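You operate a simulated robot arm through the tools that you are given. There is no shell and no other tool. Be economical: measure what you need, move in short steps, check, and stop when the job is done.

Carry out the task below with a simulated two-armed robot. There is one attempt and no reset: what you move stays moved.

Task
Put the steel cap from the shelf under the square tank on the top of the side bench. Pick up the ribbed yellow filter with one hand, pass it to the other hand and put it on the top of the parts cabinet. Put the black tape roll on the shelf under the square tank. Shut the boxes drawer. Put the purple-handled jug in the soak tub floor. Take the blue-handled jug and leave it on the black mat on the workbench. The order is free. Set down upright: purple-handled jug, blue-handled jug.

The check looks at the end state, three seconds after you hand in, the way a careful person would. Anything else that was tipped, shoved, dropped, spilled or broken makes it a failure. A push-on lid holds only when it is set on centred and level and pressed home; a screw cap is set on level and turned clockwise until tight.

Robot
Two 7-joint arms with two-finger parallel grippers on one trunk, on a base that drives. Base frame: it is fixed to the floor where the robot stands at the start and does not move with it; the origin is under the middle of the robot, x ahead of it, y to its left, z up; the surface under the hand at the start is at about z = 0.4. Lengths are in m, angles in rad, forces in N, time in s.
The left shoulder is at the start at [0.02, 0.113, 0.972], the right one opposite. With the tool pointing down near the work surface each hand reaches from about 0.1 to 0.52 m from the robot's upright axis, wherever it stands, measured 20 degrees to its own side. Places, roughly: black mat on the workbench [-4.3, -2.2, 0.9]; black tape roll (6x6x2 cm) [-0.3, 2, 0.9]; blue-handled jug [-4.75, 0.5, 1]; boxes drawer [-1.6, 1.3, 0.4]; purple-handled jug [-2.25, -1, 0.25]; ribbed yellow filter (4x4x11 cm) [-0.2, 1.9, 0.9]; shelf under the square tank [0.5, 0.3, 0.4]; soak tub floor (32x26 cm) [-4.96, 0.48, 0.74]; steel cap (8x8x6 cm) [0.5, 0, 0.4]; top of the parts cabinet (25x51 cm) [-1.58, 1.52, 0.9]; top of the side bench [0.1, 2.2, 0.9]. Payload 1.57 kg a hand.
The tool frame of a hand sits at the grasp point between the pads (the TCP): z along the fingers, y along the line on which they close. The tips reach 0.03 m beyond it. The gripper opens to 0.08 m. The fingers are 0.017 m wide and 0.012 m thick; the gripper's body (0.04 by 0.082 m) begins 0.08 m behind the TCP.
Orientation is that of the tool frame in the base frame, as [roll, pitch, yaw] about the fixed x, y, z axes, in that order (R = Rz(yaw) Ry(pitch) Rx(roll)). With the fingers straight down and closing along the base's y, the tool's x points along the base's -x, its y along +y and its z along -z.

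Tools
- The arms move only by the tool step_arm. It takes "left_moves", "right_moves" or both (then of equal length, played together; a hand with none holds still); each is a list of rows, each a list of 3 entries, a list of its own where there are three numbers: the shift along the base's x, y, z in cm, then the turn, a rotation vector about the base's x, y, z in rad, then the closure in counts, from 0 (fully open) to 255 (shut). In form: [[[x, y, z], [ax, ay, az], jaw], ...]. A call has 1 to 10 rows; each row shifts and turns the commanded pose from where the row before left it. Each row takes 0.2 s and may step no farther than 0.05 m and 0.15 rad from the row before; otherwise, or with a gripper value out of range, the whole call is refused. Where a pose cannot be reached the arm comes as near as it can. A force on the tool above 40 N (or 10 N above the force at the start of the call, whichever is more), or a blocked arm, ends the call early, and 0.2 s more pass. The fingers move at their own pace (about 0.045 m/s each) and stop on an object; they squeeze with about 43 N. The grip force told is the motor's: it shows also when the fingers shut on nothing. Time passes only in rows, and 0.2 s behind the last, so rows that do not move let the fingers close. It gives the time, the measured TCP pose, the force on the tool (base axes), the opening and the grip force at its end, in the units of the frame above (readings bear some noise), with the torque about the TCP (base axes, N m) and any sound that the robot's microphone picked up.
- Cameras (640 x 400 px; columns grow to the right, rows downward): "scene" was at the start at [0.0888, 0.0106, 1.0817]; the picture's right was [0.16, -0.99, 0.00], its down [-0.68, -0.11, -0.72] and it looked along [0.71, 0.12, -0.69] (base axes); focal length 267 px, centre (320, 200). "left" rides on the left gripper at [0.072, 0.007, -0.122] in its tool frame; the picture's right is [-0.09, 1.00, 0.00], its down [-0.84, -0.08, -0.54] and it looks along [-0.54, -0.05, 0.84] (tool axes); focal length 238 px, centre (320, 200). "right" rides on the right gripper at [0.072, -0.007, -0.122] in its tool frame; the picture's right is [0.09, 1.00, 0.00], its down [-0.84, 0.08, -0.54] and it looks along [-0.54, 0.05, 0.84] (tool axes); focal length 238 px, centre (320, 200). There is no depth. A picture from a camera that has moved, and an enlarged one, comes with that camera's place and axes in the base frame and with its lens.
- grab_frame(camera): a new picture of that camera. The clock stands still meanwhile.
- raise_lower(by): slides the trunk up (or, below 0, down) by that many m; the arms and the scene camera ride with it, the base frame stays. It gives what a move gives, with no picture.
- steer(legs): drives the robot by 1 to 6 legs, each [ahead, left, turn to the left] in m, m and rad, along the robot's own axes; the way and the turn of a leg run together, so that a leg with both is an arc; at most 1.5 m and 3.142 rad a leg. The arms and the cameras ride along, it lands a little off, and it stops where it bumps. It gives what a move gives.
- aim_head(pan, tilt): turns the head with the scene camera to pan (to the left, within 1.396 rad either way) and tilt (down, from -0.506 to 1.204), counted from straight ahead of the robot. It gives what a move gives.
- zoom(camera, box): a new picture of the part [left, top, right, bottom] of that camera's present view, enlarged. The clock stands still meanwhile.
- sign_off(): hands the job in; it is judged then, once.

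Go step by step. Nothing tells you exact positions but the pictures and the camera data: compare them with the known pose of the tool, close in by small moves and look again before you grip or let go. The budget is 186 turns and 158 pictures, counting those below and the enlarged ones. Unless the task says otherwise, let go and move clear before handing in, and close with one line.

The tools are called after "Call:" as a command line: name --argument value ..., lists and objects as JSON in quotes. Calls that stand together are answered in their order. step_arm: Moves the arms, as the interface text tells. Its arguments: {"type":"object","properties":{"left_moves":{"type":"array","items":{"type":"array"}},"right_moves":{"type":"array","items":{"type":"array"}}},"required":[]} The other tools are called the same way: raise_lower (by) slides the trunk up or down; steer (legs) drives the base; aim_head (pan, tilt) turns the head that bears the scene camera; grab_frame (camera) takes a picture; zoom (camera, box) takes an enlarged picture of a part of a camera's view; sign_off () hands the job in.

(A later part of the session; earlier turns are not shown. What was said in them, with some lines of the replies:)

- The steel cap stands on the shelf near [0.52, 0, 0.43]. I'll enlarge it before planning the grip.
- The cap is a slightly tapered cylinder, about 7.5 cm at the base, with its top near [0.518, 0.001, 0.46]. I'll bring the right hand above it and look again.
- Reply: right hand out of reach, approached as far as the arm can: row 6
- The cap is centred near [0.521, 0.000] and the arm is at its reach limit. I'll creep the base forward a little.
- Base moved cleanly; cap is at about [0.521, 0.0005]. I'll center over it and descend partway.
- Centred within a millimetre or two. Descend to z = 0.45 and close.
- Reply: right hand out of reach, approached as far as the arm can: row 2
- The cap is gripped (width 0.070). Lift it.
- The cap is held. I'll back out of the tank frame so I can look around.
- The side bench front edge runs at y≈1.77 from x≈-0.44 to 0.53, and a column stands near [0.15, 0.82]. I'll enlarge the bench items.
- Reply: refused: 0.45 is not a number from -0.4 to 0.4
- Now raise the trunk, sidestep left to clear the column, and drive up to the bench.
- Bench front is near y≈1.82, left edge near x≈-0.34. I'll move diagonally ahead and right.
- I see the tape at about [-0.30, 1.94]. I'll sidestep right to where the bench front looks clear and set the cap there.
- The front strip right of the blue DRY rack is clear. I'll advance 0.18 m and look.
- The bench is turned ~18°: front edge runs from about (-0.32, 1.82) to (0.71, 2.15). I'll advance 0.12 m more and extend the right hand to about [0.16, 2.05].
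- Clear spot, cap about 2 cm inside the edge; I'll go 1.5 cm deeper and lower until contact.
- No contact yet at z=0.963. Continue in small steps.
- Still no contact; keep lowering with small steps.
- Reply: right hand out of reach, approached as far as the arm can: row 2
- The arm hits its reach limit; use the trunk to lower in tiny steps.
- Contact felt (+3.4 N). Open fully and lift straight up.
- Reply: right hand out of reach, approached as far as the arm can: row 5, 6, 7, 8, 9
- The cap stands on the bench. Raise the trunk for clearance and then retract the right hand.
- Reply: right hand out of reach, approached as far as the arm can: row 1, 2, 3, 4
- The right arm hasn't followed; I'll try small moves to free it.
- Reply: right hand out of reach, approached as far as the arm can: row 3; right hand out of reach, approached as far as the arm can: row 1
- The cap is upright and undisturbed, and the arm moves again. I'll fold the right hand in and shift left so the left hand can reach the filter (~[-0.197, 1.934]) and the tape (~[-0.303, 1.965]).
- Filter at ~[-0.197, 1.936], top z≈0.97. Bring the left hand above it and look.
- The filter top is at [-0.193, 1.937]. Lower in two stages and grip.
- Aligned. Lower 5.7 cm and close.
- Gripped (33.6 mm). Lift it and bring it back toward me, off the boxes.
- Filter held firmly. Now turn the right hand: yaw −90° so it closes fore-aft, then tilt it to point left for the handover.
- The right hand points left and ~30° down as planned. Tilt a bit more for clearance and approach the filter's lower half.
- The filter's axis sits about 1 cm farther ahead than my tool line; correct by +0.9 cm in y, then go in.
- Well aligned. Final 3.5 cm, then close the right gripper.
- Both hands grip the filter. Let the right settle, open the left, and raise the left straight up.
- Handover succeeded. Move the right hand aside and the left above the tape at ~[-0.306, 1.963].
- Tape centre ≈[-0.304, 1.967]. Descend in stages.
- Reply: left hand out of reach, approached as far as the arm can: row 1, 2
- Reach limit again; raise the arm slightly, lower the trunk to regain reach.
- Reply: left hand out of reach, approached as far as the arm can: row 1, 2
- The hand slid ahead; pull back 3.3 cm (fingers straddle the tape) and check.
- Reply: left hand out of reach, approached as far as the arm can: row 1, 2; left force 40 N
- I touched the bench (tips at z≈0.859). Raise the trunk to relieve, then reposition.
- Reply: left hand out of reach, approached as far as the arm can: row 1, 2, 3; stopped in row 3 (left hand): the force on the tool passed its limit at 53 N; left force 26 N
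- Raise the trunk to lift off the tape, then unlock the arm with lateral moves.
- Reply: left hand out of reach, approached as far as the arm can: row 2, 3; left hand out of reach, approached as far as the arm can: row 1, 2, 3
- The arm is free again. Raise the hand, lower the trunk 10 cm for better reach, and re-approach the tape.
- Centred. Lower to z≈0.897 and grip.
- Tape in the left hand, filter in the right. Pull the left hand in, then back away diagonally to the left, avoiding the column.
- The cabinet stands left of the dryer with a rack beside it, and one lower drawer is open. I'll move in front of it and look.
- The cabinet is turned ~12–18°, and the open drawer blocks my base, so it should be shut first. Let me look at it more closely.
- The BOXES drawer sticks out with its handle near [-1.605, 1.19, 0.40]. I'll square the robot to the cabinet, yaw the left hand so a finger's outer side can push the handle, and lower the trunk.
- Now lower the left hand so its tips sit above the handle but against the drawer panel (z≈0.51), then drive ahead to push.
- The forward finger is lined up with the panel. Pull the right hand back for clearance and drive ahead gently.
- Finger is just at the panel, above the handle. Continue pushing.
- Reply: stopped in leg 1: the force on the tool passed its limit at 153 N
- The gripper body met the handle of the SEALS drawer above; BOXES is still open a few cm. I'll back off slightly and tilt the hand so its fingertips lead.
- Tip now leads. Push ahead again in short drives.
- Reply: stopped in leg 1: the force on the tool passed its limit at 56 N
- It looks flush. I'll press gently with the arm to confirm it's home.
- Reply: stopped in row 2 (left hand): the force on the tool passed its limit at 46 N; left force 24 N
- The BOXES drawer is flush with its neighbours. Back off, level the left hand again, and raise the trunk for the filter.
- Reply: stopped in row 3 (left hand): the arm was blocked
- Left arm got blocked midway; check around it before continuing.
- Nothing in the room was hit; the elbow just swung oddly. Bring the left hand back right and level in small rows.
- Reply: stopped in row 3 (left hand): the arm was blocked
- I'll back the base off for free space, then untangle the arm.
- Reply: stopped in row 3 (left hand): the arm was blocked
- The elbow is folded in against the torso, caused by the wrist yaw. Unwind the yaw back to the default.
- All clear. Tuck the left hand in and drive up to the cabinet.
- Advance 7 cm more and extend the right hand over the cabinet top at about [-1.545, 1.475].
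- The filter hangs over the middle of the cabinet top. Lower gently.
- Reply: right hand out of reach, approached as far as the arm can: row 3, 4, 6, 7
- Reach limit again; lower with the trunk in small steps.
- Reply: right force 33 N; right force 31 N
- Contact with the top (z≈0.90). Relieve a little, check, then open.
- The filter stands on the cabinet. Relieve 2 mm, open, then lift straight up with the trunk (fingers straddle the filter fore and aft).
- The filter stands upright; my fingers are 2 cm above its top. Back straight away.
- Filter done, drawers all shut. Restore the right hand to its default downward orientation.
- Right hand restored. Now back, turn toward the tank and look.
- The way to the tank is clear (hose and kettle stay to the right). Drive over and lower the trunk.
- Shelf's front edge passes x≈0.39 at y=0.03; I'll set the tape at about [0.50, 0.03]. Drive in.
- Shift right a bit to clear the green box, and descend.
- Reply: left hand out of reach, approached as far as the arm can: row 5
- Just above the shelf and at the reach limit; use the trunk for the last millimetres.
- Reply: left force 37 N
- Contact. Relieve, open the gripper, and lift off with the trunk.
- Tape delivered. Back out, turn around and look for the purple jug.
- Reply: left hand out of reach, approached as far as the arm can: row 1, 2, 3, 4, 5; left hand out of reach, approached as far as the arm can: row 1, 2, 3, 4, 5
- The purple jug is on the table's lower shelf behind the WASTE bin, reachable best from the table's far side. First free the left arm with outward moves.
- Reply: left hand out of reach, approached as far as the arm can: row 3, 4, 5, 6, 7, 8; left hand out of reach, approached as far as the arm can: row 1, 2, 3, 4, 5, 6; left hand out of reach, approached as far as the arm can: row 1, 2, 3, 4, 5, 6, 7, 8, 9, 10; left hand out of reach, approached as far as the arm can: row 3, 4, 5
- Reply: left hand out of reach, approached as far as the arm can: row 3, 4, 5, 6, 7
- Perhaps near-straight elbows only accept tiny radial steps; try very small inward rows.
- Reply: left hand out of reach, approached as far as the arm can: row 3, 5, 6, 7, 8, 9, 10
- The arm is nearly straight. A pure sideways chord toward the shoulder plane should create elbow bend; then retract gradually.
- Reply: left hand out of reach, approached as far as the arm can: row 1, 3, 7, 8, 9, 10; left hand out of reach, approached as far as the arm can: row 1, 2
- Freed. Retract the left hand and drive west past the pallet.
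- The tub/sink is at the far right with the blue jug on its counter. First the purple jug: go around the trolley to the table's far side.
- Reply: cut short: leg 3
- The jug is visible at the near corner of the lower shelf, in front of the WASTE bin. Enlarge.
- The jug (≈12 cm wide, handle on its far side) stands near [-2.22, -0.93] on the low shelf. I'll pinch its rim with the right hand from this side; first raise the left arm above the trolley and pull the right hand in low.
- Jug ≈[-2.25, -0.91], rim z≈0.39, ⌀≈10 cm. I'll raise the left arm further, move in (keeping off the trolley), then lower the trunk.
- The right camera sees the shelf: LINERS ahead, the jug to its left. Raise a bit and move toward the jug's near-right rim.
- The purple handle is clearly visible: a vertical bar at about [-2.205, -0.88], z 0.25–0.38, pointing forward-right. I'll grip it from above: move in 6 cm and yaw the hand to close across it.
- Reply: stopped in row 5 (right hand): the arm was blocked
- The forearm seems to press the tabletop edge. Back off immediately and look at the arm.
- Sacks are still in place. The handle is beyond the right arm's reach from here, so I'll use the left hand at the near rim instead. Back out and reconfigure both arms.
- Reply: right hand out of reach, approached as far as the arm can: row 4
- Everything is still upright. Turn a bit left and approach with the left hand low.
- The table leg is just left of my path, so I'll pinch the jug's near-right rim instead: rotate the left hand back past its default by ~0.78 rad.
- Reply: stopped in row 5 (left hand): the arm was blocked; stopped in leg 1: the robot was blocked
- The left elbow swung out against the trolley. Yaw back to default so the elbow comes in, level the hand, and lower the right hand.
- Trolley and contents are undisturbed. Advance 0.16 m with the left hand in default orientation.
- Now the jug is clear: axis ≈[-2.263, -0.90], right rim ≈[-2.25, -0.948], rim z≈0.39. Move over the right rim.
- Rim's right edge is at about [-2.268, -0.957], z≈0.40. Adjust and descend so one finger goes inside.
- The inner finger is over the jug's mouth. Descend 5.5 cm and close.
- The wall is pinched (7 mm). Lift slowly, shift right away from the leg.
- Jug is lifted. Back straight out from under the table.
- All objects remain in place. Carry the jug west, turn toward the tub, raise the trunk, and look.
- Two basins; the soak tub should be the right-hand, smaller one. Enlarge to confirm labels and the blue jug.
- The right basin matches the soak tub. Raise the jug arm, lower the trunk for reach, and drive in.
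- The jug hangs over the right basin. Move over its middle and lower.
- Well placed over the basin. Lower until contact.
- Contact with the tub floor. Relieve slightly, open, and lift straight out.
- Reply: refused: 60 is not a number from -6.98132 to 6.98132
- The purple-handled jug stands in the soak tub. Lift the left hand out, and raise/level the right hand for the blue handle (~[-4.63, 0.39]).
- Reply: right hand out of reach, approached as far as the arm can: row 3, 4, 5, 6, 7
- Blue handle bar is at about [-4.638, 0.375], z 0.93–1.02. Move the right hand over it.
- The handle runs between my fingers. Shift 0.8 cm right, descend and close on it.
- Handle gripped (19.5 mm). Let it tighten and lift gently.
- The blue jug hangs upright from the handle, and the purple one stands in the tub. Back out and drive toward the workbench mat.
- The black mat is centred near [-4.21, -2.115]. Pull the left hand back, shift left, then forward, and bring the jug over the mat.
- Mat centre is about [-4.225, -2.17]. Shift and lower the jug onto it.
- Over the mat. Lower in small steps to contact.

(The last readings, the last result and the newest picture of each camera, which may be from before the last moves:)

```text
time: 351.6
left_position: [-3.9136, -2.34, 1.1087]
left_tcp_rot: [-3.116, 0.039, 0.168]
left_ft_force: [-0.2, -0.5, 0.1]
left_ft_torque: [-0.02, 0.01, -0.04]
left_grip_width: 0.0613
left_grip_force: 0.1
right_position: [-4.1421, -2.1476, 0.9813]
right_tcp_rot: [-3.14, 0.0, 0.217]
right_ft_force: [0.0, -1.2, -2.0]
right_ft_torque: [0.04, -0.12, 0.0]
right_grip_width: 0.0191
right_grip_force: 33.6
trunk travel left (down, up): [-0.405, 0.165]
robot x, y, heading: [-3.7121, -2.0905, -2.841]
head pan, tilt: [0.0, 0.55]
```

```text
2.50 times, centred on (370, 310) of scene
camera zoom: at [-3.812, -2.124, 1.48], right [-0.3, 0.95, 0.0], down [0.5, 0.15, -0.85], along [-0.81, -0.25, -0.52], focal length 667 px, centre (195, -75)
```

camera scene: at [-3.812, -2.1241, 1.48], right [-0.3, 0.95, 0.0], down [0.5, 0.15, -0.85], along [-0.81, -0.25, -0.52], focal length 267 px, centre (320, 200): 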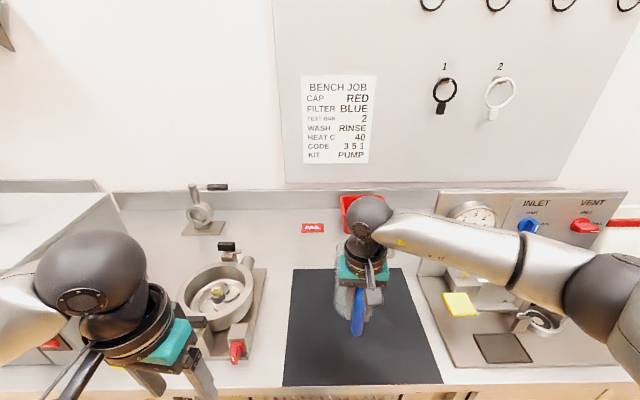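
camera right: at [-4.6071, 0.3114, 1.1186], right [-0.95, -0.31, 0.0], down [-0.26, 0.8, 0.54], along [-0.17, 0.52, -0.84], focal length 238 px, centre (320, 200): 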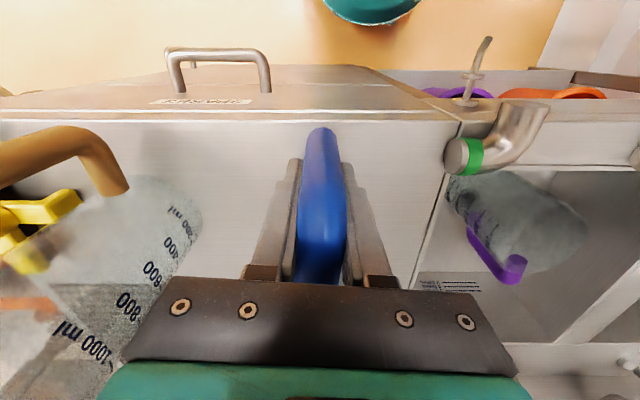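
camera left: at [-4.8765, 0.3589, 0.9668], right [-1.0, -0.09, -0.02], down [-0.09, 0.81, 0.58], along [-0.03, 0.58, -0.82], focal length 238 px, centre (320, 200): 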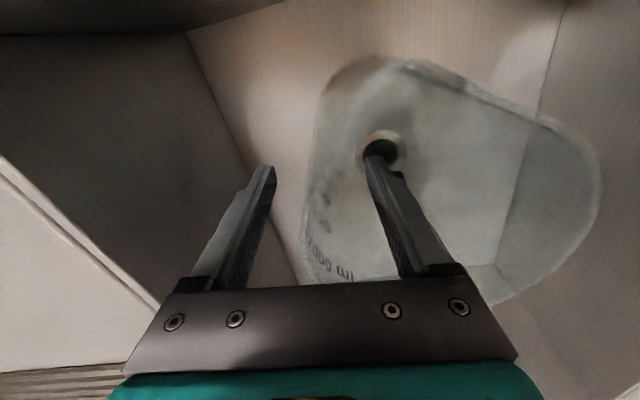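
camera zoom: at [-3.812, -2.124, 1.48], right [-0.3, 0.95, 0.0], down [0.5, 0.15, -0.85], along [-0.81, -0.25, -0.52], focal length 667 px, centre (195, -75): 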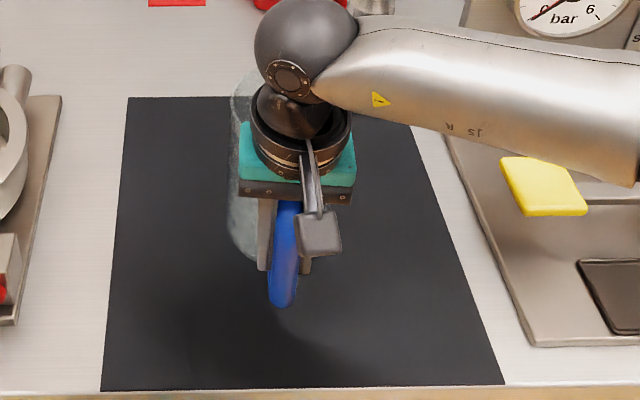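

Call:
step_arm --right_moves '[[[0, 0, -0.3], [0, 0, 0], 255], [[0, 0, -0.3], [0, 0, 0], 255], [[0, 0, -0.3], [0, 0, 0], 255], [[0, 0, -0.3], [0, 0, 0], 255], [[0, 0, -0.3], [0, 0, 0], 255]]'

```text
time: 352.8
left_position: [-3.9132, -2.339, 1.1077]
left_tcp_rot: [-3.115, 0.041, 0.169]
left_ft_force: [0.2, 0.1, 0.3]
left_ft_torque: [0.02, 0.0, 0.01]
left_grip_width: 0.0612
left_grip_force: 0.1
right_position: [-4.1431, -2.1482, 0.965]
right_tcp_rot: [-3.139, 0.002, 0.215]
right_ft_force: [0.5, 0.3, -1.6]
right_ft_torque: [0.03, -0.05, 0.02]
right_grip_width: 0.0191
right_grip_force: 33.1
trunk travel left (down, up): [-0.405, 0.165]
robot x, y, heading: [-3.7138, -2.0958, -2.843]
head pan, tilt: [0.0, 0.55]
```

Call:
step_arm --right_moves '[[[0, 0, -0.3], [0, 0, 0], 255], [[0, 0, -0.3], [0, 0, 0], 255], [[0, 0, -0.3], [0, 0, 0], 255], [[0, 0, -0.3], [0, 0, 0], 255], [[0, 0, -0.3], [0, 0, 0], 255]]'

Call:
grab_frame --camera "right"

```text
time: 354.0
left_position: [-3.9121, -2.3393, 1.1089]
left_tcp_rot: [-3.116, 0.041, 0.169]
left_ft_force: [-0.2, -0.2, 0.2]
left_ft_torque: [-0.04, 0.03, 0.04]
left_grip_width: 0.0613
left_grip_force: 0.0
right_position: [-4.142, -2.1492, 0.9517]
right_tcp_rot: [3.138, 0.004, 0.216]
right_ft_force: [4.6, 2.6, 25.3]
right_ft_torque: [-0.17, 0.52, -0.03]
right_grip_width: 0.0191
right_grip_force: 33.0
trunk travel left (down, up): [-0.405, 0.165]
robot x, y, heading: [-3.7152, -2.0931, -2.841]
head pan, tilt: [0.0, 0.55]
```

```text
13 pictures are left
camera right: at [-4.0727, -2.1261, 1.0757], right [0.3, -0.95, 0.0], down [-0.8, -0.25, 0.55], along [-0.52, -0.17, -0.84], focal length 238 px, centre (320, 200)
```

right: 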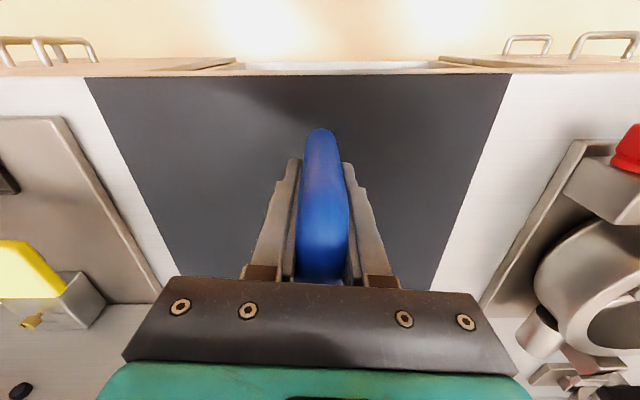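

Contact (25 N). Relieve a little, open gradually, and lift straight up.

Call:
step_arm --right_moves '[[[0, 0, 0.3], [0, 0, 0], 255], [[0, 0, 0], [0, 0, 0], 170], [[0, 0, 0], [0, 0, 0], 130], [[0, 0, 0], [0, 0, 0], 80], [[0, 0, 0], [0, 0, 0], 80], [[0, 0, 2], [0, 0, 0], 80], [[0, 0, 3], [0, 0, 0], 80], [[0, 0, 4], [0, 0, 0], 80], [[0, 0, 4], [0, 0, 0], 80], [[0, 0, 4], [0, 0, 0], 80]]'

Call:
grab_frame --camera "right"

```text
time: 356.2
left_position: [-3.9133, -2.3394, 1.1078]
left_tcp_rot: [-3.116, 0.041, 0.168]
left_ft_force: [-0.2, 0.2, -1.0]
left_ft_torque: [0.01, -0.01, 0.02]
left_grip_width: 0.0612
left_grip_force: 0.0
right_position: [-4.1419, -2.1495, 1.1248]
right_tcp_rot: [-3.138, -0.001, 0.215]
right_ft_force: [0.1, 0.0, -0.8]
right_ft_torque: [0.0, 0.03, 0.02]
right_grip_width: 0.0552
right_grip_force: 0.0
trunk travel left (down, up): [-0.405, 0.165]
robot x, y, heading: [-3.7173, -2.0909, -2.839]
head pan, tilt: [0.0, 0.55]
```

```text
12 pictures are left
camera right: at [-4.0736, -2.1258, 1.2477], right [0.3, -0.95, 0.0], down [-0.8, -0.26, 0.54], along [-0.52, -0.16, -0.84], focal length 238 px, centre (320, 200)
```

right: 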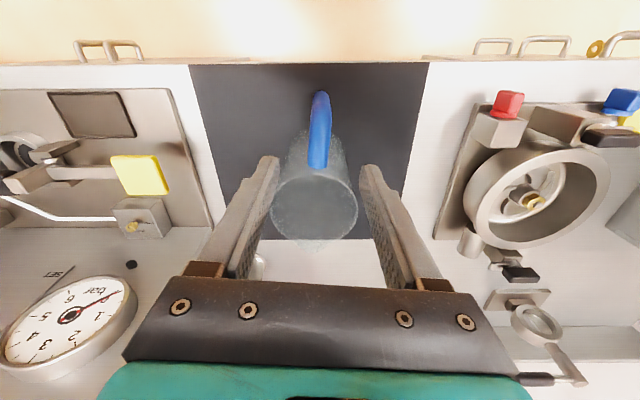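

The blue jug stands upright on the mat. Back clear and take one last look.

Call:
steer --legs '[[-0.4, 0, 0]]'

Call:
grab_frame --camera "scene"

Call:
aim_head --pan -1.2 --tilt 0.25

Call:
grab_frame --camera "scene"

```text
time: 358.7
left_position: [-3.533, -2.2202, 1.1088]
left_tcp_rot: [-3.115, 0.038, 0.165]
left_ft_force: [0.4, 0.3, -0.5]
left_ft_torque: [0.01, -0.02, 0.0]
left_grip_width: 0.0611
left_grip_force: 0.0
right_position: [-3.7623, -2.0279, 1.1234]
right_tcp_rot: [-3.14, -0.001, 0.213]
right_ft_force: [0.1, 0.4, 0.6]
right_ft_torque: [-0.01, 0.01, 0.0]
right_grip_width: 0.055
right_grip_force: 0.0
trunk travel left (down, up): [-0.405, 0.165]
robot x, y, heading: [-3.3356, -1.9745, -2.841]
head pan, tilt: [0.0, 0.55]
```

```text
11 pictures are left
camera scene: at [-3.4308, -2.006, 1.4801], right [-0.29, 0.96, 0.0], down [0.5, 0.15, -0.85], along [-0.82, -0.25, -0.52], focal length 267 px, centre (320, 200)
```

scene: 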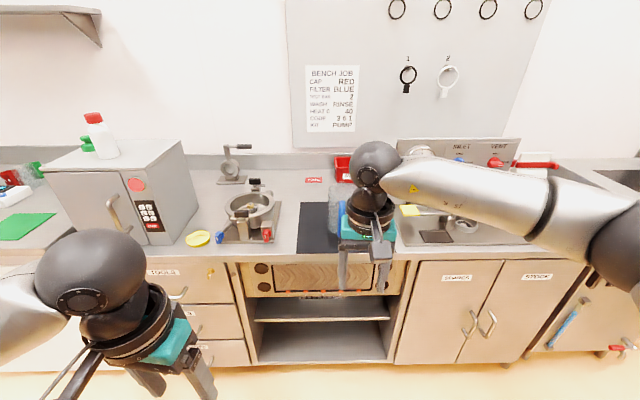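

```text
time: 360.1
left_position: [-3.534, -2.2209, 1.1077]
left_tcp_rot: [-3.118, 0.038, 0.166]
left_ft_force: [-0.3, -0.4, 0.3]
left_ft_torque: [-0.01, -0.03, -0.01]
left_grip_width: 0.0611
left_grip_force: 0.0
right_position: [-3.7611, -2.029, 1.1244]
right_tcp_rot: [-3.14, 0.0, 0.209]
right_ft_force: [0.3, 0.4, -0.3]
right_ft_torque: [0.01, -0.01, -0.02]
right_grip_width: 0.0548
right_grip_force: 0.1
trunk travel left (down, up): [-0.405, 0.165]
robot x, y, heading: [-3.3284, -1.979, -2.849]
head pan, tilt: [-1.201, 0.25]
```

```text
10 pictures are left
camera scene: at [-3.4035, -1.9066, 1.5077], right [0.78, 0.62, 0.0], down [0.15, -0.19, -0.97], along [-0.6, 0.76, -0.25], focal length 267 px, centre (320, 200)
```

scene: 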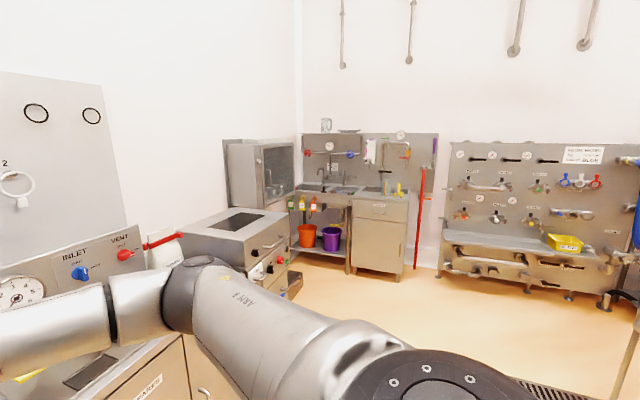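

Every item has been set down where the task asks, both hands are empty and clear of the bench, and nothing in view looks disturbed. Handing in.

Call:
sign_off

```text
The job is handed in.
```

I handed the job in with all six parts done: cap on the side bench, filter passed from left to right hand and stood on the cabinet, tape on the tank shelf, BOXES drawer shut, purple-handled jug upright in the soak tub, and blue-handled jug upright on the black mat. Along the way an arm pressed a tabletop edge and seemed to brush a sack, and an elbow probably touched the trolley; both looked unmoved in later pictures.
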